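You operate a simulated robot arm through the tools that you are given. There is no shell and no other tool. Be economical: measure what you need, move in short steps, check, and stop when the job is done.

Carry out the task below with a simulated two-armed robot. There is one attempt and no reset: what you move stays moved.

## Task
Fill the clear pot to its line with oil from the yellow jug.
Fine: put the jug back and shut the blue lid. Set down upright: yellow jug.

Only the result counts: the job must be done as asked and must still hold three seconds after the hand-in. Knocking over, shifting, dropping, spilling or breaking anything else fails it. A push-on lid holds only when it is set on centred and level and pressed home; a screw cap is set on level and turned clockwise until tight.

## Robot
Two 7-joint arms with two-finger parallel grippers on one trunk, on a base that drives. Base frame: it is fixed to the floor where the robot stands at the start and does not move with it; the origin is under the middle of the robot, x ahead of it, y to its left, z up; the surface under the hand at the start is at about z = 0.8. Readings come in m, degrees, newtons and seconds.
The left shoulder is at the start at [0.091, 0.193, 1.166], the right one opposite. With the tool pointing down near the work surface each hand reaches from about 0.46 to 0.94 m from the robot's upright axis, wherever it stands, measured 20 degrees to its own side. Places, roughly: blue lid [0.5, 0.1, 0.9]; grey on-off knob [0.7, 0.6, 0.9]; orange plunger [0.8, -0.2, 1.1]; white knob [0.5, 0.4, 0.9]; white lever [0.6, 0.8, 0.9]. Payload 3.43 kg a hand.
The TCP of each hand is the grasp point between the finger pads, 0.034 m short of the fingertips. In the tool frame z runs along the fingers and y along their closing line. The gripper opens to 0.128 m. The fingers are 0.024 m wide and 0.012 m thick; the gripper's body (0.048 by 0.13 m) begins 0.096 m behind the TCP.
Orientation is that of the tool frame in the base frame, as a unit quaternion [w, x, y, z]. With the fingers straight down and closing along the base's y, the tool's x points along the base's -x, its y along +y and its z along -z.

## Interface
- The arms move only by the tool send_rows. It takes "left_moves", "right_moves" or both (then of equal length, played together; a hand with none holds still); each is a list of rows, each an object of numbers (a shift or turn left out is 0, a gripper value left out holds the last): "dx", "dy", "dz": the shift along the tool's x, y, z in m; "ax", "ay", "az": the turn, a rotation vector about the tool's x, y, z in degrees. In form: [{"dx": .., "dy": .., "dz": .., "ax": .., "ay": .., "az": ..}, ...]. A call has 1 to 10 rows; each row is the pose to reach, as a shift and turn from the pose commanded when the call began, along the tool's axes at that moment. "left_grip" and "right_grip" are, for a hand that has rows, the gripper command, from -1 (fully open) to 1 (shut), values between in proportion, set as the call begins (left out, the last holds). Rows are played at 5 a second. More than 0.05 m and 8.6 degrees between two rows, or a gripper value outside its range, and nothing of the call is played. Where a pose cannot be reached the arm comes as near as it can. A force on the tool above 40 N (or 10 N above the force at the start of the call, whichever is more), or a blocked arm, ends the call early, and 0.2 s more pass. The fingers move at their own pace (about 0.153 m/s each) and stop on an object; they squeeze with about 37 N. The grip force told is the motor's: it shows also when the fingers shut on nothing. Time passes only in rows, and 0.2 s behind the last, so rows that repeat a pose let the fingers close. The reply holds the time, the measured pose of the TCP, the force on the tool along the base axes, the opening and the grip force, in the units named above and with some noise, with the torque about the TCP (base axes, N m) and any sound that the robot's microphone picked up, and new pictures: "show" is both (left out), scene, wrist or none (wrist: the cameras of the hands that moved).
- Cameras (640 x 400 px; columns grow to the right, rows downward): "scene" is now at [0.1701, 0.051, 1.3929]; the picture's right is [0.19, -0.98, 0.02], its down [-0.58, -0.13, -0.80] and it looks along [0.79, 0.14, -0.60] (base axes); focal length 214 px, centre (320, 200). "left" rides on the left gripper at [0.076, 0.011, -0.16] in its tool frame; the picture's right is [-0.15, 0.99, 0.00], its down [-0.88, -0.13, -0.46] and it looks along [-0.45, -0.07, 0.89] (tool axes); focal length 234 px, centre (320, 200). "right" rides on the right gripper at [0.076, -0.011, -0.16] in its tool frame; the picture's right is [0.15, 0.99, 0.00], its down [-0.88, 0.13, -0.46] and it looks along [-0.45, 0.07, 0.89] (tool axes); focal length 234 px, centre (320, 200). There is no depth. A picture from a camera that has moved, and an enlarged one, comes with that camera's place and axes in the base frame and with its lens.
- raise_lower(by): slides the trunk up (or, below 0, down) by that many m; the arms and the scene camera ride with it, the base frame stays. It gives what a move gives, with no picture.
- steer(legs): drives the robot by 1 to 6 legs, each [ahead, left, turn to the left] in m, m and degrees, along the robot's own axes; the way and the turn of a leg run together, so that a leg with both is an arc; at most 1.5 m and 180 degrees a leg. The arms and the cameras ride along, it lands a little off, and it stops where it bumps. It gives what a move gives, and a new picture of the scene camera.
- head_to(pan, tilt): turns the head with the scene camera to pan (to the left, within 86 degrees either way) and tilt (down, from -29 to 69), counted from straight ahead of the robot. It gives what a move gives, and a new picture of the scene camera.
- zoom(camera, box): a new picture of the part [left, top, right, bottom] of that camera's present view, enlarged. It takes no simulated time.
- hand_in(): hands the job in; it is judged then, once.

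Work in short steps. Places have to be worked out from the pictures, the camera data and where the tool is seen: move nearer, look again, correct. Check each grasp and each placing, and mend what went wrong. You have 120 turns and 260 pictures in all, those below and enlarged ones among them. Open the grippers and draw the arms clear of the work before you hand the job in, unless the task says otherwise; then end with one line.

The tools are called by a JSON object that holds its "fn" and its "kwargs". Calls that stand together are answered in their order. send_rows: Moves the arms, as the interface text tells. Its arguments: {"type":"object","properties":{"left_moves":{"type":"array","items":{"type":"object","properties":{"dx":{"type":"number"},"dy":{"type":"number"},"dz":{"type":"number"},"ax":{"type":"number"},"ay":{"type":"number"},"az":{"type":"number"}}}},"left_grip":{"type":"number"},"right_moves":{"type":"array","items":{"type":"object","properties":{"dx":{"type":"number"},"dy":{"type":"number"},"dz":{"type":"number"},"ax":{"type":"number"},"ay":{"type":"number"},"az":{"type":"number"}}}},"right_grip":{"type":"number"},"show":{"type":"string","enum":["both","scene","wrist","none"]}},"required":[]} The other tools are called the same way: raise_lower (by) slides the trunk up or down; steer (legs) drives the base; head_to (pan, tilt) turns the head that bears the scene camera; zoom (camera, box) takes an enlarged picture of a part of a camera's view; hand_in () hands the job in.

At the start:

```text
clock: 0.0
left_position: [0.5487, 0.3056, 1.2896]
left_tool_rot: [0.0, -0.049, 0.999, -0.011]
left_ft_force: [-1.4, 1.0, -1.4]
left_torque: [-0.02, -0.12, -0.03]
left_gripper_width: 0.128
left_gripper_force: 0.0
right_position: [0.5534, -0.0358, 1.2459]
right_tool_rot: [0.0, -0.052, 0.999, -0.013]
right_ft_force: [1.2, -0.9, 0.7]
right_torque: [0.03, 0.05, -0.01]
right_gripper_width: 0.1279
right_gripper_force: 0.2
trunk travel left (down, up): [-0.65, 0.29]
robot x, y, heading: [0.0379, 0.0045, 5.6]
head pan, tilt: [5.2, 36.5]
```

scene: 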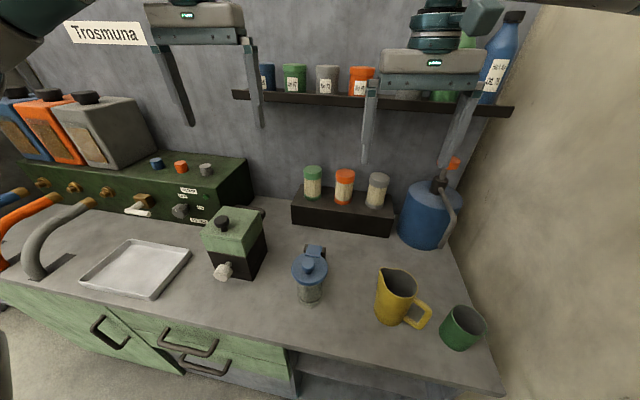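
right: 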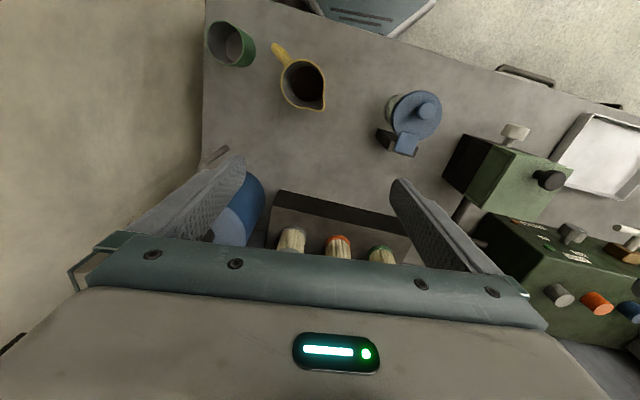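
left: 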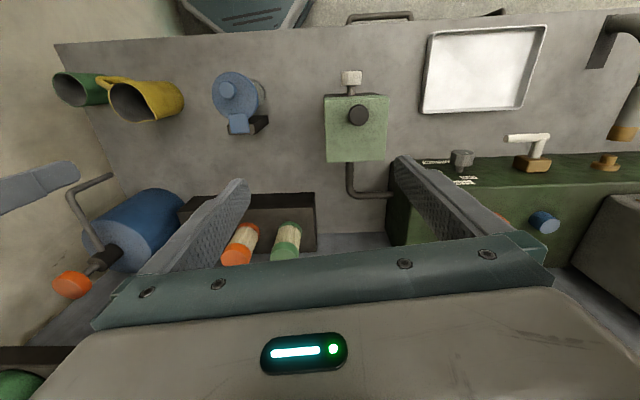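

I'll zoom in on the pot with the blue lid and on the yellow jug to see how they are built.

{"fn": "zoom", "kwargs": {"camera": "scene", "box": [260, 220, 360, 320]}}

{"fn": "zoom", "kwargs": {"camera": "scene", "box": [350, 240, 500, 360]}}

{"fn": "zoom", "kwargs": {"camera": "right", "box": [200, 0, 460, 170]}}

{"fn": "zoom", "kwargs": {"camera": "left", "box": [190, 50, 290, 150]}}

```text
4.00 times, centred on (310, 270) of scene
camera zoom: at [0.1701, 0.051, 1.3929], right [0.19, -0.98, 0.02], down [-0.58, -0.13, -0.8], along [0.79, 0.14, -0.6], focal length 858 px, centre (360, -80)
```

zoom: 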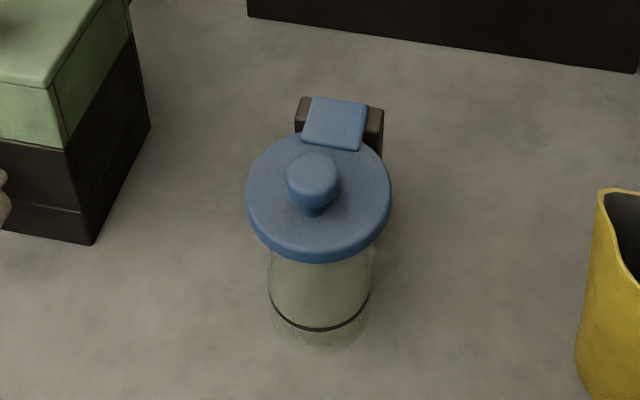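

```text
3.33 times, centred on (425, 300) of scene
camera zoom: at [0.1701, 0.051, 1.3929], right [0.19, -0.98, 0.02], down [-0.58, -0.13, -0.8], along [0.79, 0.14, -0.6], focal length 715 px, centre (-30, -133)
```

zoom: 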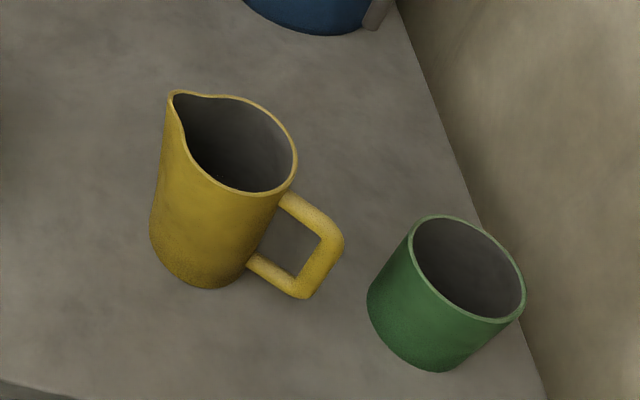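

```text
2.35 times, centred on (330, 85) of right
camera zoom: at [0.4791, -0.0528, 1.4051], right [-0.25, 0.97, -0.03], down [0.86, 0.23, 0.45], along [0.44, 0.09, -0.89], focal length 551 px, centre (296, 471)
```

zoom: 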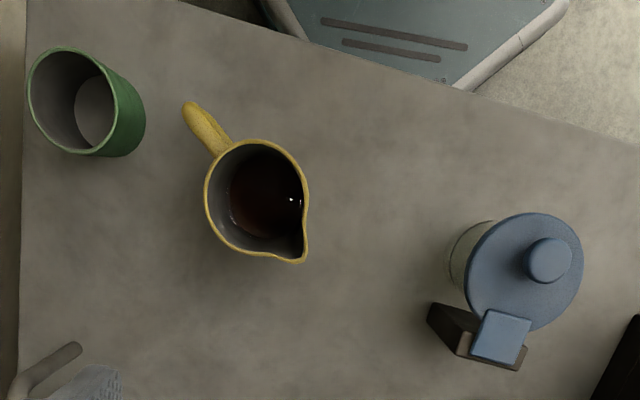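

```text
4.00 times, centred on (240, 100) of left
camera zoom: at [0.4721, 0.3132, 1.4504], right [0.05, 1.0, -0.02], down [0.89, -0.03, 0.46], along [0.46, -0.04, -0.89], focal length 937 px, centre (640, 600)
```

zoom: 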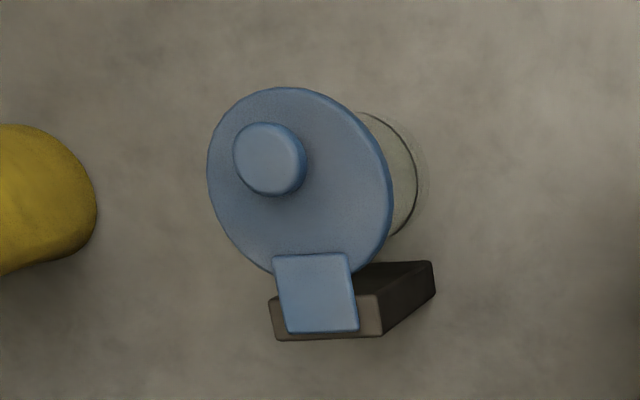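

The lid is hinged at the back, and its knob is at about (0.48, 0.13, 0.965). The jug is at about (0.494, -0.09), with its spout forward-left, its handle back-right and the cup behind the handle. I'll move the right arm clear to the side and bring the left hand to a pitched pose short of the lid for a closer look.

{"fn": "send_rows", "kwargs": {"left_moves": [{"dx": 0.018, "dy": -0.02, "dz": 0.024, "ay": -3.75}, {"dx": 0.037, "dy": -0.041, "dz": 0.048, "ay": -7.5}, {"dx": 0.055, "dy": -0.061, "dz": 0.073, "ay": -11.25}, {"dx": 0.073, "dy": -0.082, "dz": 0.097, "ay": -15}, {"dx": 0.091, "dy": -0.102, "dz": 0.121, "ay": -18.75}, {"dx": 0.11, "dy": -0.122, "dz": 0.145, "ay": -22.5}, {"dx": 0.128, "dy": -0.143, "dz": 0.17, "ay": -26.25}, {"dx": 0.146, "dy": -0.163, "dz": 0.194, "ay": -30}], "right_moves": [{"dx": 0.022, "dy": -0.028, "dz": 0.013}, {"dx": 0.044, "dy": -0.056, "dz": 0.026}, {"dx": 0.067, "dy": -0.084, "dz": 0.04}, {"dx": 0.089, "dy": -0.112, "dz": 0.053}, {"dx": 0.111, "dy": -0.14, "dz": 0.066}, {"dx": 0.133, "dy": -0.168, "dz": 0.08}, {"dx": 0.156, "dy": -0.196, "dz": 0.093}, {"dx": 0.178, "dy": -0.2245, "dz": 0.106}], "left_grip": -0.2}}

```text
clock: 1.0
left_position: [0.527, 0.3226, 1.1991]
left_tool_rot: [0.116, -0.196, 0.974, 0.01]
left_ft_force: [2.2, 0.0, -1.1]
left_torque: [-0.02, 0.24, 0.02]
left_gripper_width: 0.0769
left_gripper_force: 0.1
right_position: [0.5645, -0.042, 1.1831]
right_tool_rot: [0.003, -0.163, 0.986, -0.027]
right_ft_force: [1.2, -3.2, -1.1]
right_torque: [0.36, 0.09, -0.02]
right_gripper_width: 0.1281
right_gripper_force: 0.1
trunk travel left (down, up): [-0.65, 0.29]
robot x, y, heading: [0.0992, 0.0181, 15.5]
head pan, tilt: [5.2, 36.5]
stopped in row 4 (left hand): the arm was blocked; the commanded pose is now the measured one
camera scene: at [0.2043, 0.2199, 1.3966], right [0.35, -0.93, 0.11], down [-0.55, -0.3, -0.78], along [0.76, 0.21, -0.61], focal length 214 px, centre (320, 200)
camera right: at [0.4947, -0.0702, 1.3439], right [-0.46, 0.89, -0.05], down [0.79, 0.43, 0.44], along [0.42, 0.16, -0.9], focal length 234 px, centre (320, 200)
camera left: at [0.4202, 0.2946, 1.3361], right [-0.25, 0.97, 0.0], down [0.74, 0.19, 0.65], along [0.63, 0.16, -0.76], focal length 234 px, centre (320, 200)
```

scene: 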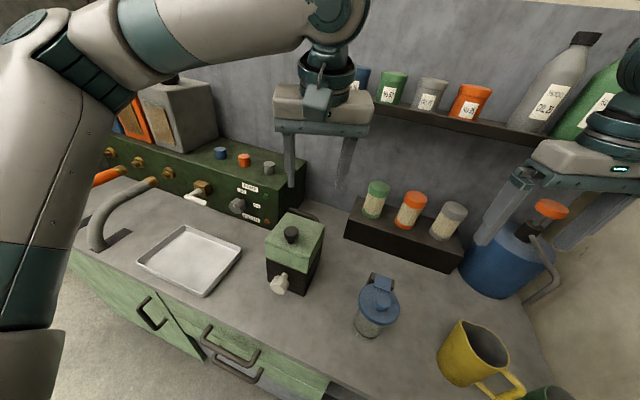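
right: 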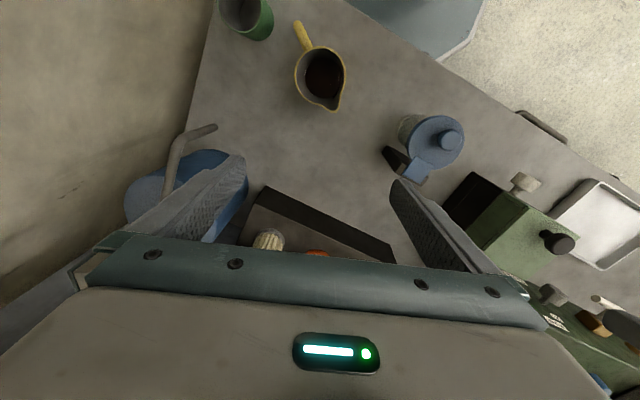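
left: 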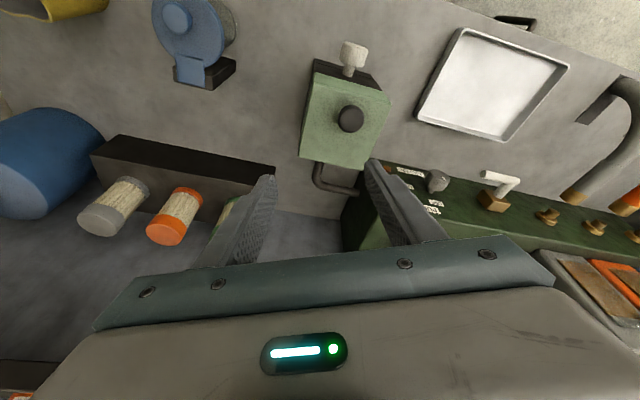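

The base has been twisted to a 15.5° heading and leans, so the right arm (probably its elbow) must be pushing on the right wall. I'll back the right arm off the way it came.

{"fn": "send_rows", "kwargs": {"right_moves": [{"dx": -0.022, "dy": 0.028, "dz": -0.013}, {"dx": -0.044, "dy": 0.056, "dz": -0.026}, {"dx": -0.067, "dy": 0.084, "dz": -0.04}, {"dx": -0.067, "dy": 0.084, "dz": -0.04}], "show": "scene"}}

```text
clock: 1.3
left_position: [0.5557, 0.3184, 1.1972]
left_tool_rot: [0.112, -0.282, 0.952, 0.031]
left_ft_force: [1.7, 1.9, -2.4]
left_torque: [-0.18, 0.23, 0.04]
left_gripper_width: 0.0768
left_gripper_force: 0.0
right_position: [0.5898, -0.0397, 1.1621]
right_tool_rot: [0.01, -0.164, 0.986, -0.003]
right_ft_force: [2.5, -0.2, 0.0]
right_torque: [0.06, 0.21, 0.0]
right_gripper_width: 0.1279
right_gripper_force: 0.0
trunk travel left (down, up): [-0.65, 0.29]
robot x, y, heading: [0.095, 0.0256, 16.6]
head pan, tilt: [5.2, 36.5]
stopped in row 1 (left hand): the arm was blocked; the commanded pose is now the measured one
camera scene: at [0.1996, 0.2508, 1.3946], right [0.37, -0.92, 0.13], down [-0.54, -0.33, -0.78], along [0.76, 0.22, -0.62], focal length 214 px, centre (320, 200)
```

scene: 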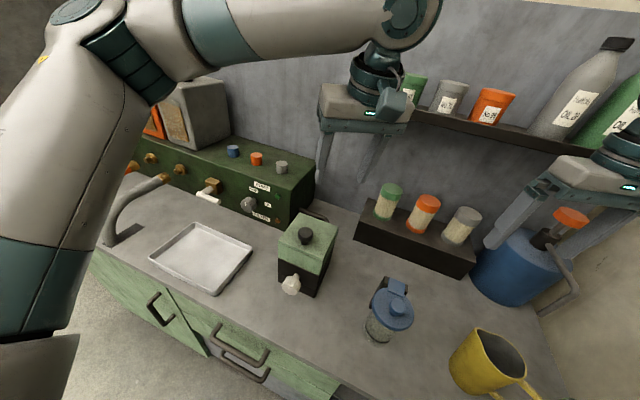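

The lean persists. I'll turn the head to the right to see what the right arm touches.

{"fn": "head_to", "kwargs": {"pan": -70, "tilt": 25}}

```text
clock: 2.8
left_position: [0.5528, 0.3149, 1.2002]
left_tool_rot: [0.118, -0.284, 0.951, 0.033]
left_ft_force: [-0.1, 0.2, 0.3]
left_torque: [0.0, 0.01, 0.03]
left_gripper_width: 0.0766
left_gripper_force: 0.1
right_position: [0.5886, -0.0363, 1.1655]
right_tool_rot: [0.018, -0.165, 0.986, 0.002]
right_ft_force: [-0.4, 0.1, -0.5]
right_torque: [0.0, 0.03, -0.01]
right_gripper_width: 0.128
right_gripper_force: 0.0
trunk travel left (down, up): [-0.65, 0.29]
robot x, y, heading: [0.0995, 0.0259, 16.9]
head pan, tilt: [-70.0, 25.0]
camera scene: at [0.1697, 0.145, 1.4267], right [-0.8, -0.59, 0.06], down [-0.23, 0.22, -0.95], along [0.55, -0.78, -0.32], focal length 214 px, centre (320, 200)
```

scene: 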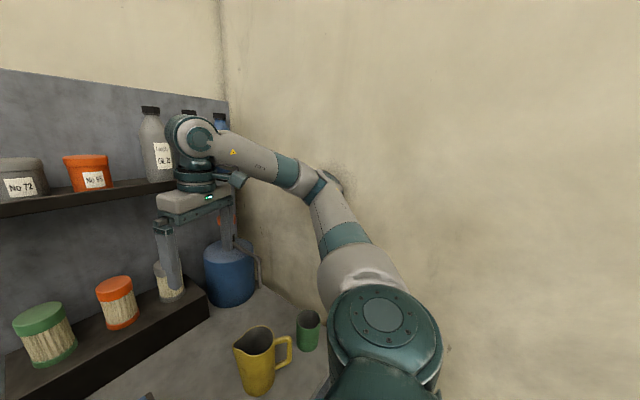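

The right elbow is pressed on the wall. I'll drive the base left, away from it.

{"fn": "steer", "kwargs": {"legs": [[-0.08, 0.2, 0]]}}

```text
clock: 3.5
left_position: [0.5772, 0.3124, 1.1782]
left_tool_rot: [0.121, -0.383, 0.908, 0.123]
left_ft_force: [-0.3, 0.7, -0.1]
left_torque: [-0.09, 0.06, -0.04]
left_gripper_width: 0.0769
left_gripper_force: 0.0
right_position: [0.6808, -0.0466, 1.1363]
right_tool_rot: [0.051, -0.1, 0.989, 0.101]
right_ft_force: [-0.4, -0.4, 0.6]
right_torque: [-0.01, 0.01, 0.0]
right_gripper_width: 0.128
right_gripper_force: 0.0
trunk travel left (down, up): [-0.65, 0.29]
robot x, y, heading: [0.0989, 0.0193, 21.8]
head pan, tilt: [-70.0, 25.0]
stopped in leg 1: the robot was blocked; the commanded pose is now the measured one
camera scene: at [0.1575, 0.188, 1.4266], right [-0.75, -0.66, 0.08], down [-0.25, 0.17, -0.95], along [0.62, -0.73, -0.29], focal length 214 px, centre (320, 200)
```

scene: 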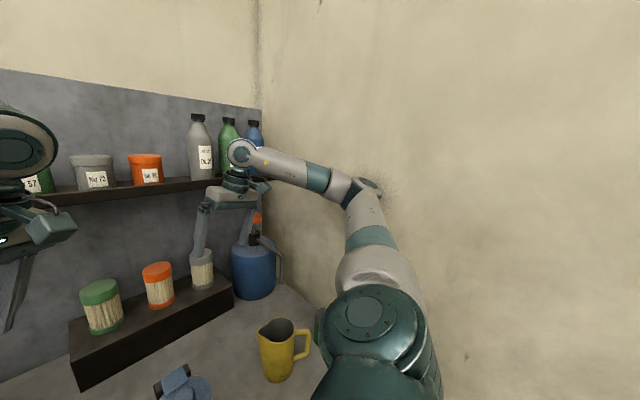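

The base seems caught between the table and the wall. I'll try driving straight back along base -x.

{"fn": "steer", "kwargs": {"legs": [[-0.14, 0.06, 0]]}}

```text
clock: 4.3
left_position: [0.5859, 0.3105, 1.1283]
left_tool_rot: [0.107, -0.344, 0.892, 0.271]
left_ft_force: [1.3, 1.9, 0.6]
left_torque: [-0.33, 0.08, 0.0]
left_gripper_width: 0.0767
left_gripper_force: 0.0
right_position: [0.7097, -0.1415, 1.0355]
right_tool_rot: [-0.035, 0.041, 0.985, 0.165]
right_ft_force: [-0.3, 14.1, -3.4]
right_torque: [0.72, -0.12, 0.11]
right_gripper_width: 0.1203
right_gripper_force: 0.1
trunk travel left (down, up): [-0.65, 0.29]
robot x, y, heading: [0.0982, 0.0282, 27.2]
head pan, tilt: [-70.0, 25.0]
stopped in leg 1: the robot was blocked; the commanded pose is now the measured one
camera scene: at [0.1428, 0.2123, 1.426], right [-0.69, -0.72, 0.08], down [-0.27, 0.14, -0.95], along [0.68, -0.68, -0.29], focal length 214 px, centre (320, 200)
```

scene: 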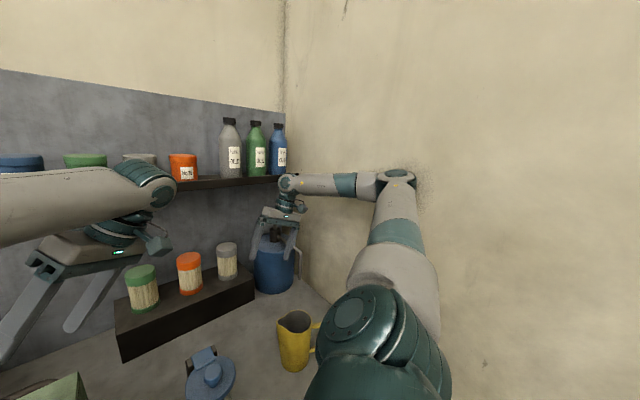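

Each try twists the base further, and the right gripper now touches the pump can. I'll look left to see whether the left arm or base is blocked there.

{"fn": "head_to", "kwargs": {"pan": 60, "tilt": 35}}

{"fn": "zoom", "kwargs": {"camera": "right", "box": [0, 0, 640, 400]}}

```text
clock: 6.4
left_position: [0.584, 0.3103, 1.132]
left_tool_rot: [0.108, -0.346, 0.892, 0.27]
left_ft_force: [-0.8, -0.5, -0.2]
left_torque: [-0.03, 0.03, 0.01]
left_gripper_width: 0.0768
left_gripper_force: 0.0
right_position: [0.7091, -0.144, 1.0376]
right_tool_rot: [-0.034, 0.043, 0.986, 0.16]
right_ft_force: [0.0, 21.4, -4.4]
right_torque: [0.51, 0.02, 0.21]
right_gripper_width: 0.1168
right_gripper_force: 0.0
trunk travel left (down, up): [-0.65, 0.29]
robot x, y, heading: [0.1018, 0.0375, 27.1]
head pan, tilt: [60.0, 35.0]
camera scene: at [0.0827, 0.3589, 1.3863], right [1.0, -0.05, 0.05], down [0.0, -0.69, -0.72], along [0.07, 0.72, -0.69], focal length 214 px, centre (320, 200)
```

scene: 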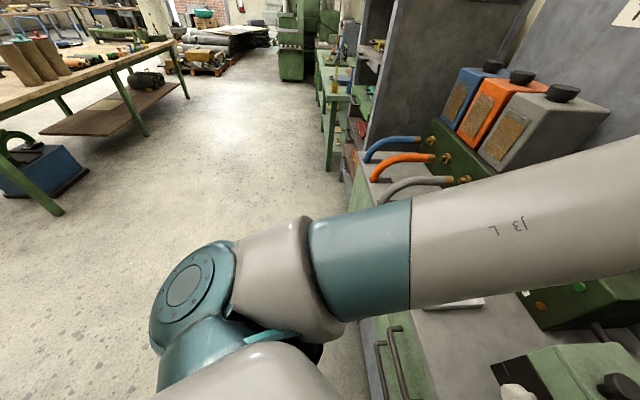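

```text
1.00 times, centred on (320, 200) of right (not enlarged: the box is as wide or as high as the picture)
camera zoom: at [0.6419, -0.2014, 1.1914], right [-0.05, 0.95, 0.32], down [0.91, -0.09, 0.4], along [0.41, 0.32, -0.86], focal length 234 px, centre (320, 200)
```

zoom: 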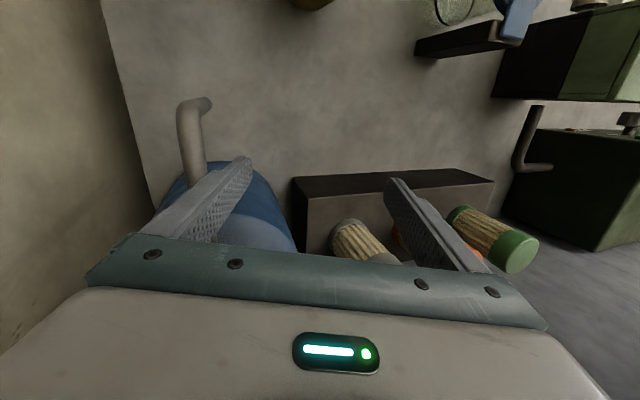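

The whole robot leans left because the right elbow is against the wall, and the right hand is far out to the side. I'll move the right hand back, up and inward in small steps to clear the can and retract the elbow.

{"fn": "send_rows", "kwargs": {"right_moves": [{"dx": 0.022, "dy": 0.012, "dz": -0.015}, {"dx": 0.044, "dy": 0.024, "dz": -0.031}, {"dx": 0.066, "dy": 0.036, "dz": -0.046}, {"dx": 0.088, "dy": 0.048, "dz": -0.062}, {"dx": 0.11, "dy": 0.06, "dz": -0.077}], "show": "both"}}

```text
clock: 6.7
left_position: [0.5903, 0.3484, 1.1162]
left_tool_rot: [0.101, -0.354, 0.873, 0.319]
left_ft_force: [-1.9, 0.0, 0.8]
left_torque: [-0.06, -0.13, -0.08]
left_gripper_width: 0.0767
left_gripper_force: 0.1
right_position: [0.6754, -0.163, 0.9817]
right_tool_rot: [-0.101, 0.071, 0.971, 0.203]
right_ft_force: [28.7, 44.3, 30.1]
right_torque: [-3.82, 0.75, 2.46]
right_gripper_width: 0.0314
right_gripper_force: 0.1
trunk travel left (down, up): [-0.65, 0.29]
robot x, y, heading: [0.0995, 0.0389, 28.4]
head pan, tilt: [60.0, 35.0]
stopped in row 1 (left hand): the arm was blocked; the commanded pose is now the measured one
camera scene: at [0.0442, 0.3482, 1.3931], right [1.0, -0.03, 0.08], down [0.04, -0.68, -0.73], along [0.07, 0.73, -0.68], focal length 214 px, centre (320, 200)
camera right: at [0.6272, -0.2311, 1.1376], right [0.03, 0.91, 0.41], down [0.95, -0.15, 0.26], along [0.3, 0.38, -0.88], focal length 234 px, centre (320, 200)
```

scene: 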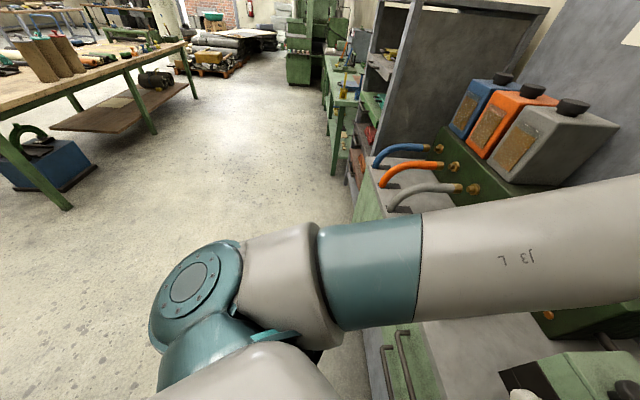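
right: 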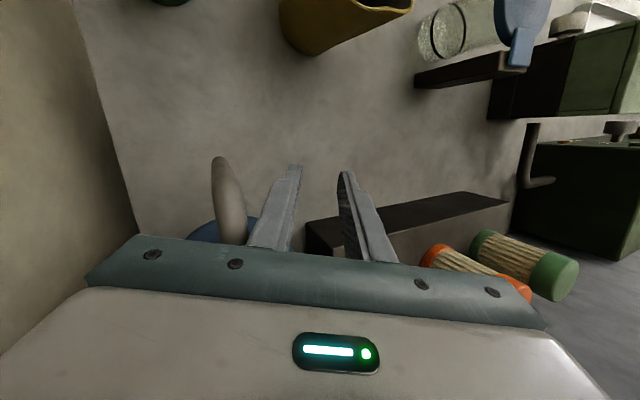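

Both hands are sinking and the right fingers press the pump lever. Raising the trunk should lift the right hand straight off the can before I free the elbow.

{"fn": "raise_lower", "kwargs": {"by": 0.15}}

{"fn": "head_to", "kwargs": {"pan": -55, "tilt": 35}}

```text
clock: 7.0
left_position: [0.5979, 0.3921, 1.0734]
left_tool_rot: [0.08, -0.349, 0.855, 0.375]
left_ft_force: [-0.6, 1.2, 2.2]
left_torque: [-0.17, -0.08, -0.05]
left_gripper_width: 0.0768
left_gripper_force: 0.0
right_position: [0.6565, -0.1489, 0.9812]
right_tool_rot: [-0.154, 0.04, 0.944, 0.29]
right_ft_force: [36.0, -21.5, 245.6]
right_torque: [-18.89, -8.78, 0.99]
right_gripper_width: 0.026
right_gripper_force: 0.1
trunk travel left (down, up): [-0.655, 0.285]
robot x, y, heading: [0.089, 0.0391, 27.4]
head pan, tilt: [60.0, 35.0]
stopped: the arm was blocked; the commanded pose is now the measured one
```

```text
clock: 9.0
left_position: [0.604, 0.3842, 1.0687]
left_tool_rot: [0.08, -0.341, 0.859, 0.373]
left_ft_force: [0.0, -0.1, 0.1]
left_torque: [0.04, -0.03, -0.01]
left_gripper_width: 0.0769
left_gripper_force: 0.0
right_position: [0.6552, -0.1494, 0.9811]
right_tool_rot: [-0.153, 0.04, 0.942, 0.296]
right_ft_force: [-8.1, -21.4, 263.0]
right_torque: [-20.04, -11.13, -2.1]
right_gripper_width: 0.0238
right_gripper_force: 0.0
trunk travel left (down, up): [-0.655, 0.285]
robot x, y, heading: [0.0907, 0.0411, 26.8]
head pan, tilt: [-55.0, 35.0]
camera scene: at [0.0955, 0.212, 1.4213], right [-0.48, -0.87, 0.08], down [-0.43, 0.16, -0.89], along [0.76, -0.46, -0.45], focal length 214 px, centre (320, 200)
```

scene: 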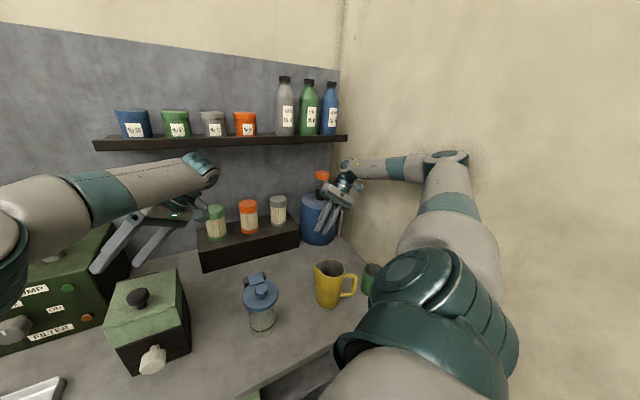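

The right hand is bearing about 260 N on the can top while the body leans left and back. I'll command the right hand straight up to unload it.

{"fn": "send_rows", "kwargs": {"right_moves": [{"dx": 0.015, "dy": 0.027, "dz": -0.038}, {"dx": 0.03, "dy": 0.054, "dz": -0.076}, {"dx": 0.045, "dy": 0.081, "dz": -0.114}], "left_moves": [{}, {}, {}], "show": "scene"}}

```text
clock: 9.3
left_position: [0.6181, 0.4224, 1.0055]
left_tool_rot: [0.055, -0.316, 0.839, 0.439]
left_ft_force: [28.7, 35.8, -11.2]
left_torque: [4.95, -2.95, -1.64]
left_gripper_width: 0.0783
left_gripper_force: 0.1
right_position: [0.6515, -0.1452, 0.9986]
right_tool_rot: [-0.178, 0.004, 0.903, 0.392]
right_ft_force: [33.7, -20.9, 242.8]
right_torque: [-19.9, -9.78, 1.54]
right_gripper_width: 0.0191
right_gripper_force: 0.1
trunk travel left (down, up): [-0.655, 0.285]
robot x, y, heading: [0.0836, 0.0348, 24.9]
head pan, tilt: [-55.0, 35.0]
stopped in row 1 (left hand): the arm was blocked; the commanded pose is now the measured one
camera scene: at [0.0875, 0.2079, 1.4217], right [-0.5, -0.86, 0.08], down [-0.43, 0.17, -0.89], along [0.75, -0.48, -0.45], focal length 214 px, centre (320, 200)
```

scene: 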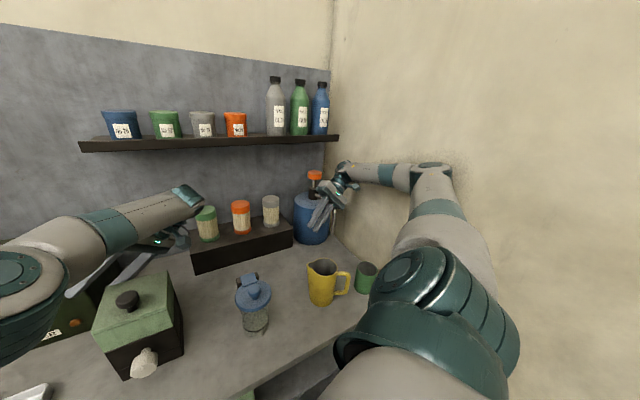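

The arm drifts on every stop, so I need to know what holds the base. I'll look steeply down at the front of the base.

{"fn": "head_to", "kwargs": {"pan": -20, "tilt": 69}}

{"fn": "zoom", "kwargs": {"camera": "left", "box": [0, 0, 640, 400]}}

{"fn": "zoom", "kwargs": {"camera": "right", "box": [0, 0, 640, 400]}}

```text
clock: 10.3
left_position: [0.6216, 0.4105, 1.0021]
left_tool_rot: [0.051, -0.309, 0.842, 0.439]
left_ft_force: [0.0, 0.1, -0.6]
left_torque: [0.01, 0.01, 0.01]
left_gripper_width: 0.077
left_gripper_force: 0.0
right_position: [0.6502, -0.1488, 0.9953]
right_tool_rot: [-0.177, 0.002, 0.901, 0.397]
right_ft_force: [33.3, -40.9, 242.9]
right_torque: [-18.37, -10.26, 0.25]
right_gripper_width: 0.0081
right_gripper_force: 0.1
trunk travel left (down, up): [-0.655, 0.285]
robot x, y, heading: [0.0792, 0.04, 24.5]
head pan, tilt: [-20.0, 68.8]
camera scene: at [0.0761, 0.2477, 1.369], right [0.07, -0.99, 0.14], down [-0.9, -0.12, -0.42], along [0.43, -0.1, -0.9], focal length 214 px, centre (320, 200)
```

scene: 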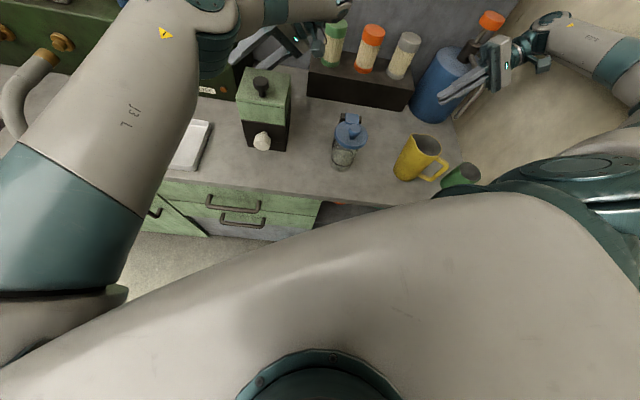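

```text
1.00 times, centred on (320, 200) of left (not enlarged: the box is as wide or as high as the picture)
camera zoom: at [0.5838, 0.2575, 1.0817], right [-0.44, 0.49, 0.75], down [0.87, 0.01, 0.5], along [0.24, 0.87, -0.43], focal length 234 px, centre (320, 200)
```

zoom: 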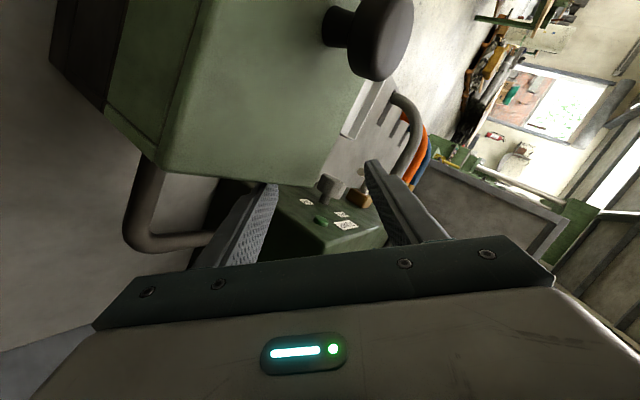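

```text
1.00 times, centred on (320, 200) of right (not enlarged: the box is as wide or as high as the picture)
camera zoom: at [0.6285, -0.2824, 1.1111], right [0.01, 0.66, 0.75], down [0.99, -0.12, 0.1], along [0.15, 0.74, -0.65], focal length 234 px, centre (320, 200)
```

zoom: 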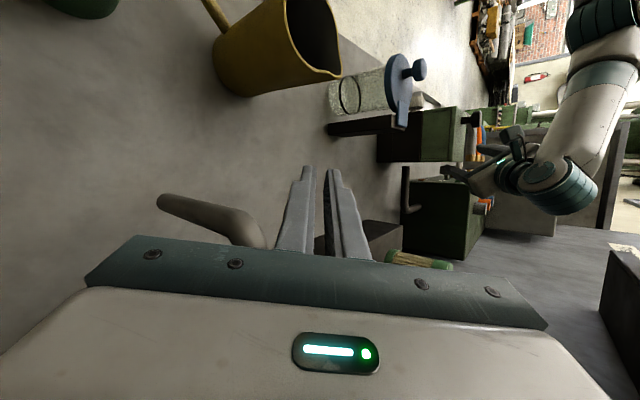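

Both hands drift by about +10° about base x on each stop, and the right gripper sits over the pump lever. I'll command a counter-rotation with an upward shift on both hands, one row only.

{"fn": "send_rows", "kwargs": {"right_moves": [{"dx": 0.013, "dy": 0.029, "dz": -0.025, "ax": 7.5, "ay": -1.1, "az": 2.5}], "left_moves": [{"dx": -0.005, "dy": 0.02, "dz": -0.04, "ax": 6.4, "ay": 4.5, "az": 1.5}], "show": "none"}}

```text
clock: 10.6
left_position: [0.6179, 0.4399, 0.9741]
left_tool_rot: [0.026, -0.28, 0.825, 0.489]
left_ft_force: [55.7, 41.5, 9.7]
left_torque: [1.6, -2.41, 0.93]
left_gripper_width: 0.0817
left_gripper_force: 3.6
left hand out of reach, approached as far as the arm can: row 1
right_position: [0.6427, -0.1513, 1.003]
right_tool_rot: [-0.208, -0.034, 0.882, 0.421]
right_ft_force: [-10.3, -8.0, 260.8]
right_torque: [-19.77, -16.3, 0.87]
right_gripper_width: 0.0062
right_gripper_force: 0.1
trunk travel left (down, up): [-0.655, 0.285]
robot x, y, heading: [0.0698, 0.036, 23.3]
head pan, tilt: [-20.0, 68.8]
stopped in row 1 (left hand): the arm was blocked; the commanded pose is now the measured one
```

The base is slowly moving back (x 0.07, heading 23°). I'll try driving back and to the left, with a small right turn.

{"fn": "steer", "kwargs": {"legs": [[-0.25, 0.12, 0]]}}

```text
clock: 11.4
left_position: [0.6182, 0.5039, 0.9912]
left_tool_rot: [0.042, -0.233, 0.723, 0.649]
left_ft_force: [96.3, 85.7, 218.2]
left_torque: [-37.33, 8.96, 12.89]
left_gripper_width: 0.0766
left_gripper_force: 0.0
right_position: [0.6376, -0.1575, 1.0073]
right_tool_rot: [-0.265, -0.065, 0.87, 0.41]
right_ft_force: [-54.8, -17.0, 188.3]
right_torque: [-13.43, -13.25, -6.56]
right_gripper_width: 0.0072
right_gripper_force: 0.1
trunk travel left (down, up): [-0.655, 0.285]
robot x, y, heading: [0.0568, 0.0333, 20.5]
head pan, tilt: [-20.0, 68.8]
stopped in leg 1: the robot was blocked; the commanded pose is now the measured one
camera scene: at [0.0376, 0.2273, 1.3795], right [0.01, -0.99, 0.13], down [-0.9, -0.07, -0.44], along [0.44, -0.11, -0.89], focal length 214 px, centre (320, 200)
```

scene: 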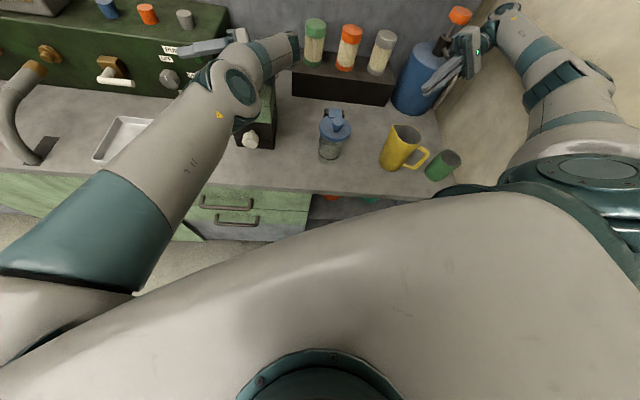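

Both hands are now pressed down, and the trunk rising should unload them. I'll try raising it again.

{"fn": "raise_lower", "kwargs": {"by": 0.1}}

{"fn": "raise_lower", "kwargs": {"by": 0.1}}

```text
clock: 11.6
left_position: [0.6165, 0.4853, 1.0055]
left_tool_rot: [0.02, -0.205, 0.691, 0.693]
left_ft_force: [57.6, 122.0, 197.4]
left_torque: [-30.86, 6.43, 2.23]
left_gripper_width: 0.0766
left_gripper_force: 0.2
right_position: [0.669, -0.1552, 1.005]
right_tool_rot: [-0.25, -0.052, 0.887, 0.386]
right_ft_force: [-50.8, -20.1, 198.8]
right_torque: [-14.74, -13.42, -6.65]
right_gripper_width: 0.0152
right_gripper_force: 0.1
trunk travel left (down, up): [-0.662, 0.278]
robot x, y, heading: [0.0394, 0.0273, 18.8]
head pan, tilt: [-20.0, 68.8]
stopped: the force on the tool passed its limit at 275 N (the readings are from after the stop); the commanded pose is now the measured one
```

```text
clock: 11.9
left_position: [0.6477, 0.3831, 0.974]
left_tool_rot: [0.058, -0.12, 0.686, 0.715]
left_ft_force: [2.5, -4.1, -2.5]
left_torque: [0.3, 0.03, 0.1]
left_gripper_width: 0.0768
left_gripper_force: 0.0
right_position: [0.6908, -0.1572, 0.9996]
right_tool_rot: [-0.233, -0.054, 0.89, 0.389]
right_ft_force: [-5.1, 137.1, 224.8]
right_torque: [-19.39, -16.61, 9.16]
right_gripper_width: 0.0045
right_gripper_force: 0.0
trunk travel left (down, up): [-0.67, 0.27]
robot x, y, heading: [0.0035, 0.0321, 14.3]
head pan, tilt: [-20.0, 68.8]
stopped: the force on the tool passed its limit at 238 N (the readings are from after the stop); the commanded pose is now the measured one
```

The base has freed up (x 0.00, heading 14°) and the left hand carries no load. I'll look at the scene again.

{"fn": "head_to", "kwargs": {"pan": -20, "tilt": 45}}

```text
clock: 12.7
left_position: [0.6293, 0.4067, 0.9909]
left_tool_rot: [0.03, -0.166, 0.677, 0.717]
left_ft_force: [-15.7, -145.9, -25.4]
left_torque: [1.61, -0.38, -2.43]
left_gripper_width: 0.0794
left_gripper_force: 2.5
right_position: [0.6963, -0.1619, 1.0364]
right_tool_rot: [-0.217, -0.073, 0.802, 0.551]
right_ft_force: [-24.8, 92.7, 245.2]
right_torque: [-19.65, -12.15, 2.58]
right_gripper_width: 0.0155
right_gripper_force: 0.1
trunk travel left (down, up): [-0.67, 0.27]
robot x, y, heading: [0.0199, 0.0321, 16.9]
head pan, tilt: [-20.0, 45.0]
camera scene: at [0.0754, 0.1272, 1.4116], right [-0.05, -1.0, 0.06], down [-0.67, -0.01, -0.74], along [0.74, -0.08, -0.67], focal length 214 px, centre (320, 200)
```

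scene: 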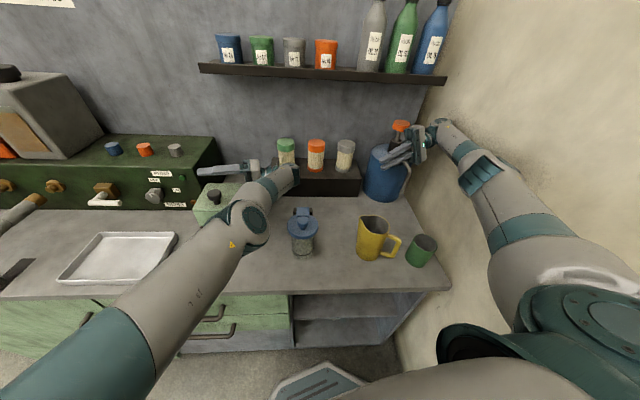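

The lean has halved. I'll lift both hands off what they press: the left up and a little right, the right up.

{"fn": "send_rows", "kwargs": {"right_moves": [{"dx": 0.011, "dy": 0.037, "dz": -0.012}, {"dx": 0.022, "dy": 0.074, "dz": -0.024}], "left_moves": [{"dx": -0.008, "dy": 0.04, "dz": -0.02}, {"dx": -0.02, "dy": 0.08, "dz": -0.03}], "show": "scene"}}

```text
clock: 13.2
left_position: [0.6272, 0.4431, 0.9965]
left_tool_rot: [0.027, -0.171, 0.668, 0.723]
left_ft_force: [55.5, 13.0, 52.5]
left_torque: [-4.95, -0.37, 5.4]
left_gripper_width: 0.0769
left_gripper_force: 0.1
left hand out of reach, approached as far as the arm can: row 1, 2
right_position: [0.7041, -0.1637, 1.0091]
right_tool_rot: [-0.24, -0.026, 0.868, 0.433]
right_ft_force: [-19.6, 51.5, 175.9]
right_torque: [-11.25, -20.03, 0.0]
right_gripper_width: 0.0002
right_gripper_force: 0.1
trunk travel left (down, up): [-0.67, 0.27]
robot x, y, heading: [0.0023, 0.0423, 17.9]
head pan, tilt: [-20.0, 45.0]
stopped in row 2 (right hand): the arm was blocked; the commanded pose is now the measured one
camera scene: at [0.0775, 0.1536, 1.4115], right [-0.04, -1.0, 0.07], down [-0.68, -0.03, -0.73], along [0.73, -0.07, -0.68], focal length 214 px, centre (320, 200)
```

scene: 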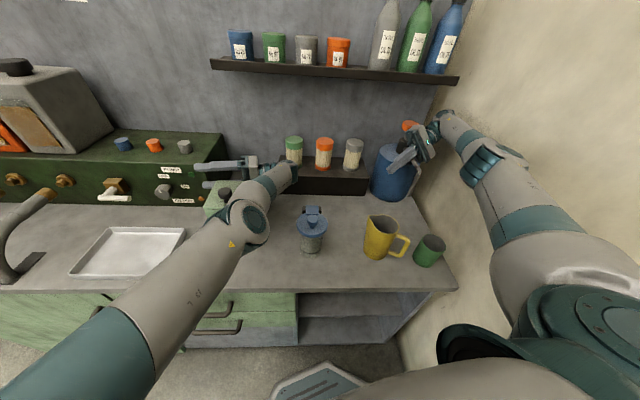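

The base is off the cabinet, so I'll drive back along base -x to pull both hands off.

{"fn": "steer", "kwargs": {"legs": [[-0.2, 0.09, 0]]}}

```text
clock: 13.9
left_position: [0.6303, 0.422, 1.006]
left_tool_rot: [0.045, -0.141, 0.658, 0.739]
left_ft_force: [119.1, 5.5, 51.1]
left_torque: [-4.82, -2.11, 11.57]
left_gripper_width: 0.0768
left_gripper_force: 0.1
right_position: [0.7136, -0.154, 1.0062]
right_tool_rot: [-0.225, 0.055, 0.87, 0.435]
right_ft_force: [-72.1, 60.2, 183.0]
right_torque: [-13.82, -18.63, -4.17]
right_gripper_width: 0.0
right_gripper_force: 0.1
trunk travel left (down, up): [-0.67, 0.27]
robot x, y, heading: [-0.0128, 0.0504, 15.6]
head pan, tilt: [-20.0, 45.0]
stopped in leg 1: the robot was blocked; the commanded pose is now the measured one
camera scene: at [0.0649, 0.1586, 1.4121], right [-0.08, -0.99, 0.07], down [-0.68, 0.0, -0.73], along [0.73, -0.11, -0.67], focal length 214 px, centre (320, 200)
```

scene: 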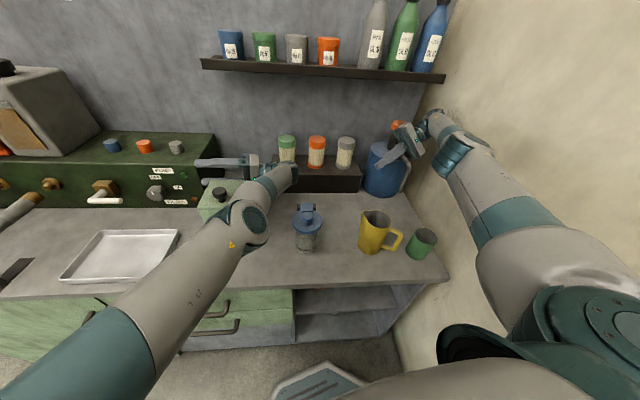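

I'll zoom in on both hands to see exactly what they are caught on.

{"fn": "zoom", "kwargs": {"camera": "scene", "box": [350, 90, 480, 210]}}

{"fn": "zoom", "kwargs": {"camera": "scene", "box": [170, 120, 310, 260]}}

{"fn": "zoom", "kwargs": {"camera": "right", "box": [0, 0, 640, 400]}}

```text
3.33 times, centred on (415, 150) of scene
camera zoom: at [0.0649, 0.1586, 1.4121], right [-0.08, -0.99, 0.07], down [-0.68, 0.0, -0.73], along [0.73, -0.11, -0.67], focal length 715 px, centre (3, 367)
```

zoom: 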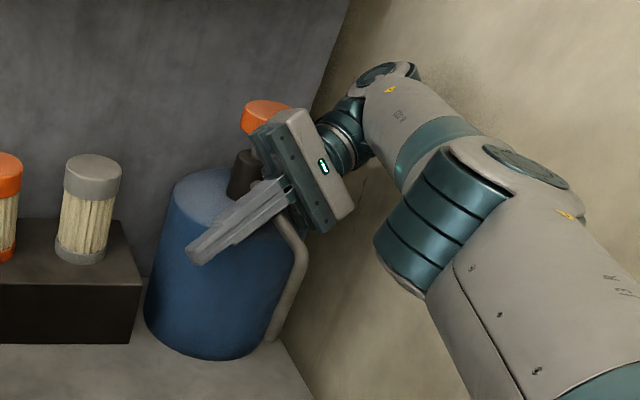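

```text
2.86 times, centred on (240, 190) of scene
camera zoom: at [0.0649, 0.1586, 1.4121], right [-0.08, -0.99, 0.07], down [-0.68, 0.0, -0.73], along [0.73, -0.11, -0.67], focal length 613 px, centre (549, 229)
```

zoom: 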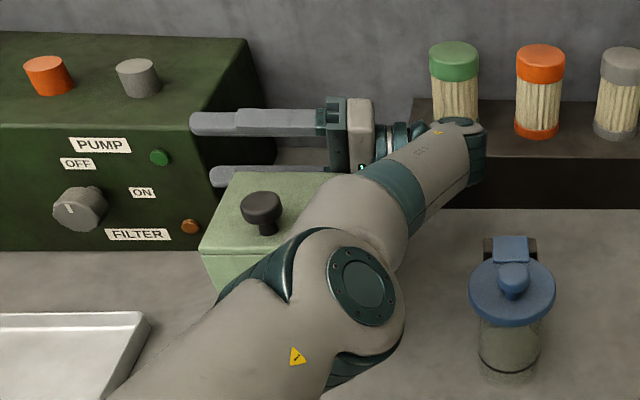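

```text
1.00 times, centred on (320, 200) of right (not enlarged: the box is as wide or as high as the picture)
camera zoom: at [0.6971, -0.2952, 1.1148], right [0.16, 0.59, 0.79], down [0.98, -0.19, -0.05], along [0.12, 0.78, -0.61], focal length 234 px, centre (320, 200)
```

zoom: 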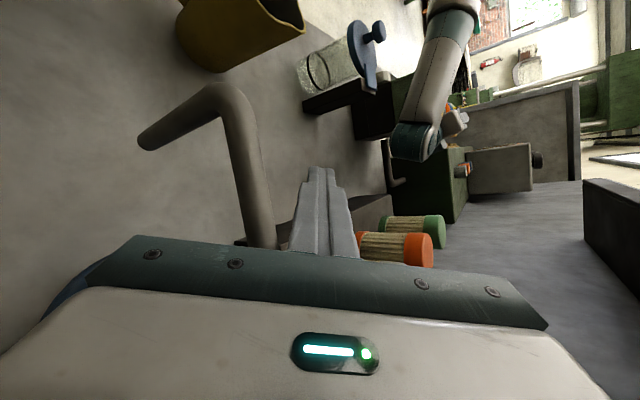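

The right hand lies on top of the can with its elbow on the wall, and the left is rolled over behind the press. Everything is still standing. I'll lift the left hand while rolling it back toward normal.

{"fn": "send_rows", "kwargs": {"left_moves": [{"dx": -0.018, "dy": 0.035, "dz": 0.003, "ax": 3.8, "ay": 1.3, "az": 0.4}, {"dx": -0.03, "dy": 0.07, "dz": 0.006, "ax": 7.7, "ay": 2.5, "az": 0.7}, {"dx": -0.045, "dy": 0.11, "dz": 0.01, "ax": 11.5, "ay": 3.8, "az": 1.1}, {"dx": -0.058, "dy": 0.15, "dz": 0.014, "ax": 15.4, "ay": 5.1, "az": 1.5}], "show": "scene"}}

```text
clock: 14.1
left_position: [0.6328, 0.4253, 1.0096]
left_tool_rot: [0.043, -0.13, 0.648, 0.749]
left_ft_force: [151.1, -92.2, 32.2]
left_torque: [-5.18, -3.35, 15.26]
left_gripper_width: 0.0769
left_gripper_force: 0.1
left hand out of reach, approached as far as the arm can: row 1
right_position: [0.7158, -0.1542, 1.0154]
right_tool_rot: [-0.217, 0.058, 0.843, 0.488]
right_ft_force: [-144.3, 165.9, 208.7]
right_torque: [-15.54, -11.78, -6.17]
right_gripper_width: 0.0
right_gripper_force: 0.1
trunk travel left (down, up): [-0.67, 0.27]
robot x, y, heading: [-0.003, 0.0491, 16.1]
head pan, tilt: [-20.0, 45.0]
stopped in row 1 (left hand): the force on the tool passed its limit at 156 N (the readings are from after the stop); the commanded pose is now the measured one
camera scene: at [0.0649, 0.1583, 1.4123], right [-0.07, -1.0, 0.07], down [-0.68, 0.0, -0.74], along [0.73, -0.1, -0.67], focal length 214 px, centre (320, 200)
```

scene: 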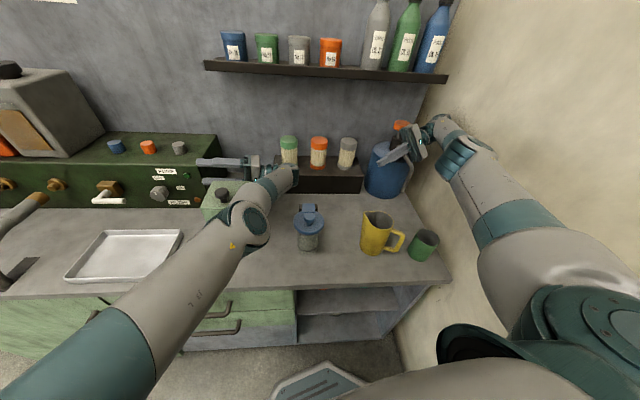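

I'll ratchet the trunk upward with several raise calls, since each one gains some height.

{"fn": "raise_lower", "kwargs": {"by": 0.1}}

{"fn": "raise_lower", "kwargs": {"by": 0.1}}

{"fn": "raise_lower", "kwargs": {"by": 0.1}}

{"fn": "raise_lower", "kwargs": {"by": 0.1}}

```text
clock: 15.5
left_position: [0.637, 0.3817, 1.1034]
left_tool_rot: [0.038, -0.139, 0.637, 0.757]
left_ft_force: [0.0, -0.2, 0.6]
left_torque: [0.02, -0.03, 0.0]
left_gripper_width: 0.0767
left_gripper_force: 0.1
right_position: [0.7233, -0.1765, 1.055]
right_tool_rot: [-0.254, 0.042, 0.855, 0.45]
right_ft_force: [-184.2, 40.1, -22.2]
right_torque: [5.26, -5.71, -12.13]
right_gripper_width: 0.0512
right_gripper_force: 0.0
trunk travel left (down, up): [-0.77, 0.17]
robot x, y, heading: [-0.0158, 0.0535, 16.6]
head pan, tilt: [-20.0, 45.0]
```

```text
clock: 16.7
left_position: [0.6587, 0.3671, 1.1972]
left_tool_rot: [0.032, -0.131, 0.634, 0.761]
left_ft_force: [-1.1, -1.3, 0.3]
left_torque: [-0.07, 0.0, -0.08]
left_gripper_width: 0.0766
left_gripper_force: 0.1
right_position: [0.7145, -0.1817, 1.0681]
right_tool_rot: [-0.313, 0.07, 0.843, 0.433]
right_ft_force: [39.7, -56.9, -54.1]
right_torque: [9.16, 8.19, -6.71]
right_gripper_width: 0.0721
right_gripper_force: 0.1
trunk travel left (down, up): [-0.869, 0.071]
robot x, y, heading: [-0.0112, 0.0507, 16.4]
head pan, tilt: [-20.0, 45.0]
stopped: the arm was blocked; the commanded pose is now the measured one
```

```text
clock: 17.3
left_position: [0.667, 0.3633, 1.2195]
left_tool_rot: [0.029, -0.127, 0.633, 0.763]
left_ft_force: [1.0, -1.0, -0.1]
left_torque: [-0.03, -0.01, -0.04]
left_gripper_width: 0.0769
left_gripper_force: 0.1
right_position: [0.7125, -0.182, 1.0735]
right_tool_rot: [-0.333, 0.076, 0.836, 0.429]
right_ft_force: [5.5, -28.4, -19.3]
right_torque: [5.31, 3.72, -6.42]
right_gripper_width: 0.0817
right_gripper_force: 0.0
right hand out of reach, approached as far as the arm can: row 1
trunk travel left (down, up): [-0.898, 0.042]
robot x, y, heading: [-0.0138, 0.0461, 16.7]
head pan, tilt: [-20.0, 45.0]
stopped: the force on the tool passed its limit at 108 N (the readings are from after the stop); the commanded pose is now the measured one
```

```text
clock: 17.7
left_position: [0.6613, 0.363, 1.2332]
left_tool_rot: [0.033, -0.128, 0.633, 0.763]
left_ft_force: [-0.1, -0.8, 0.8]
left_torque: [-0.03, 0.01, -0.05]
left_gripper_width: 0.0766
left_gripper_force: 0.0
right_position: [0.7033, -0.1814, 1.0856]
right_tool_rot: [-0.331, 0.075, 0.837, 0.43]
right_ft_force: [11.4, 6.2, 10.5]
right_torque: [-0.03, -0.49, 0.24]
right_gripper_width: 0.1208
right_gripper_force: 0.0
right hand out of reach, approached as far as the arm can: row 1
trunk travel left (down, up): [-0.909, 0.031]
robot x, y, heading: [-0.0125, 0.0489, 16.8]
head pan, tilt: [-20.0, 45.0]
stopped: the force on the tool passed its limit at 55 N (the readings are from after the stop); the commanded pose is now the measured one
```

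Forces are near zero now and the left hand is free. I'll look at where things stand.

{"fn": "head_to", "kwargs": {"pan": -45, "tilt": 40}}

{"fn": "zoom", "kwargs": {"camera": "right", "box": [0, 0, 640, 400]}}

```text
clock: 18.6
left_position: [0.6579, 0.3648, 1.2326]
left_tool_rot: [0.033, -0.13, 0.634, 0.762]
left_ft_force: [-0.4, 0.7, -0.2]
left_torque: [0.02, -0.02, 0.01]
left_gripper_width: 0.0769
left_gripper_force: 0.1
right_position: [0.6994, -0.182, 1.0834]
right_tool_rot: [-0.333, 0.078, 0.837, 0.426]
right_ft_force: [-5.8, 0.5, 30.6]
right_torque: [-1.25, 1.01, -0.2]
right_gripper_width: 0.1177
right_gripper_force: 0.1
trunk travel left (down, up): [-0.909, 0.031]
robot x, y, heading: [-0.0128, 0.0461, 16.5]
head pan, tilt: [-45.0, 40.0]
camera scene: at [0.1024, 0.0262, 1.6473], right [-0.48, -0.88, 0.0], down [-0.56, 0.3, -0.77], along [0.68, -0.37, -0.64], focal length 214 px, centre (320, 200)
```

scene: 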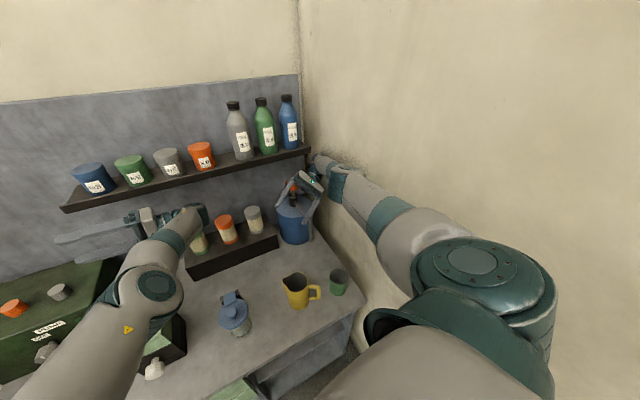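

```text
1.00 times, centred on (320, 200) of right (not enlarged: the box is as wide or as high as the picture)
camera zoom: at [0.7161, -0.3246, 1.1905], right [0.3, 0.59, 0.75], down [0.95, -0.13, -0.27], along [-0.06, 0.79, -0.61], focal length 234 px, centre (320, 200)
```

zoom: 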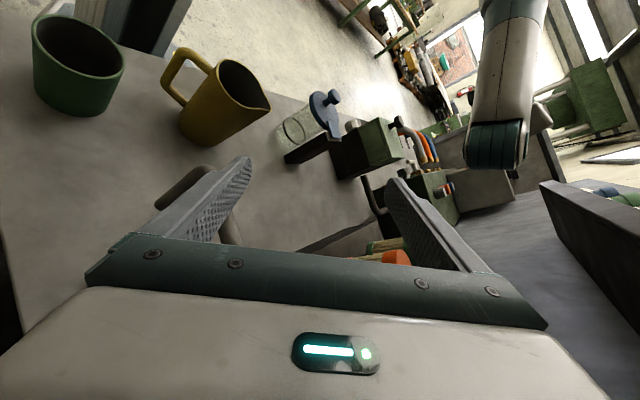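

The robot is upright and all the objects stand. I'll zoom on the right hand to find a clear way off the pump can.

{"fn": "zoom", "kwargs": {"camera": "scene", "box": [250, 130, 370, 250]}}

```text
3.33 times, centred on (310, 190) of scene
camera zoom: at [0.1024, 0.0262, 1.6473], right [-0.48, -0.88, 0.0], down [-0.56, 0.3, -0.77], along [0.68, -0.37, -0.64], focal length 715 px, centre (353, 233)
```

zoom: 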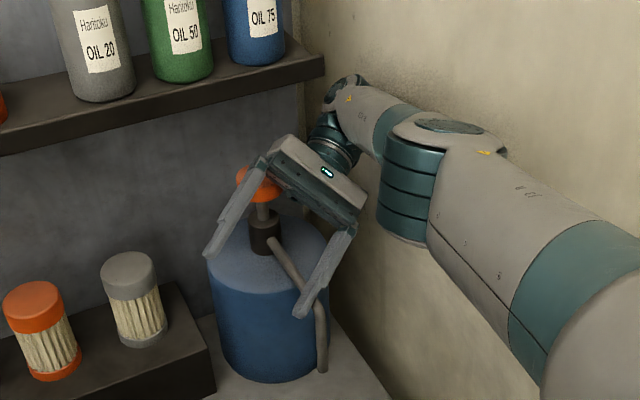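

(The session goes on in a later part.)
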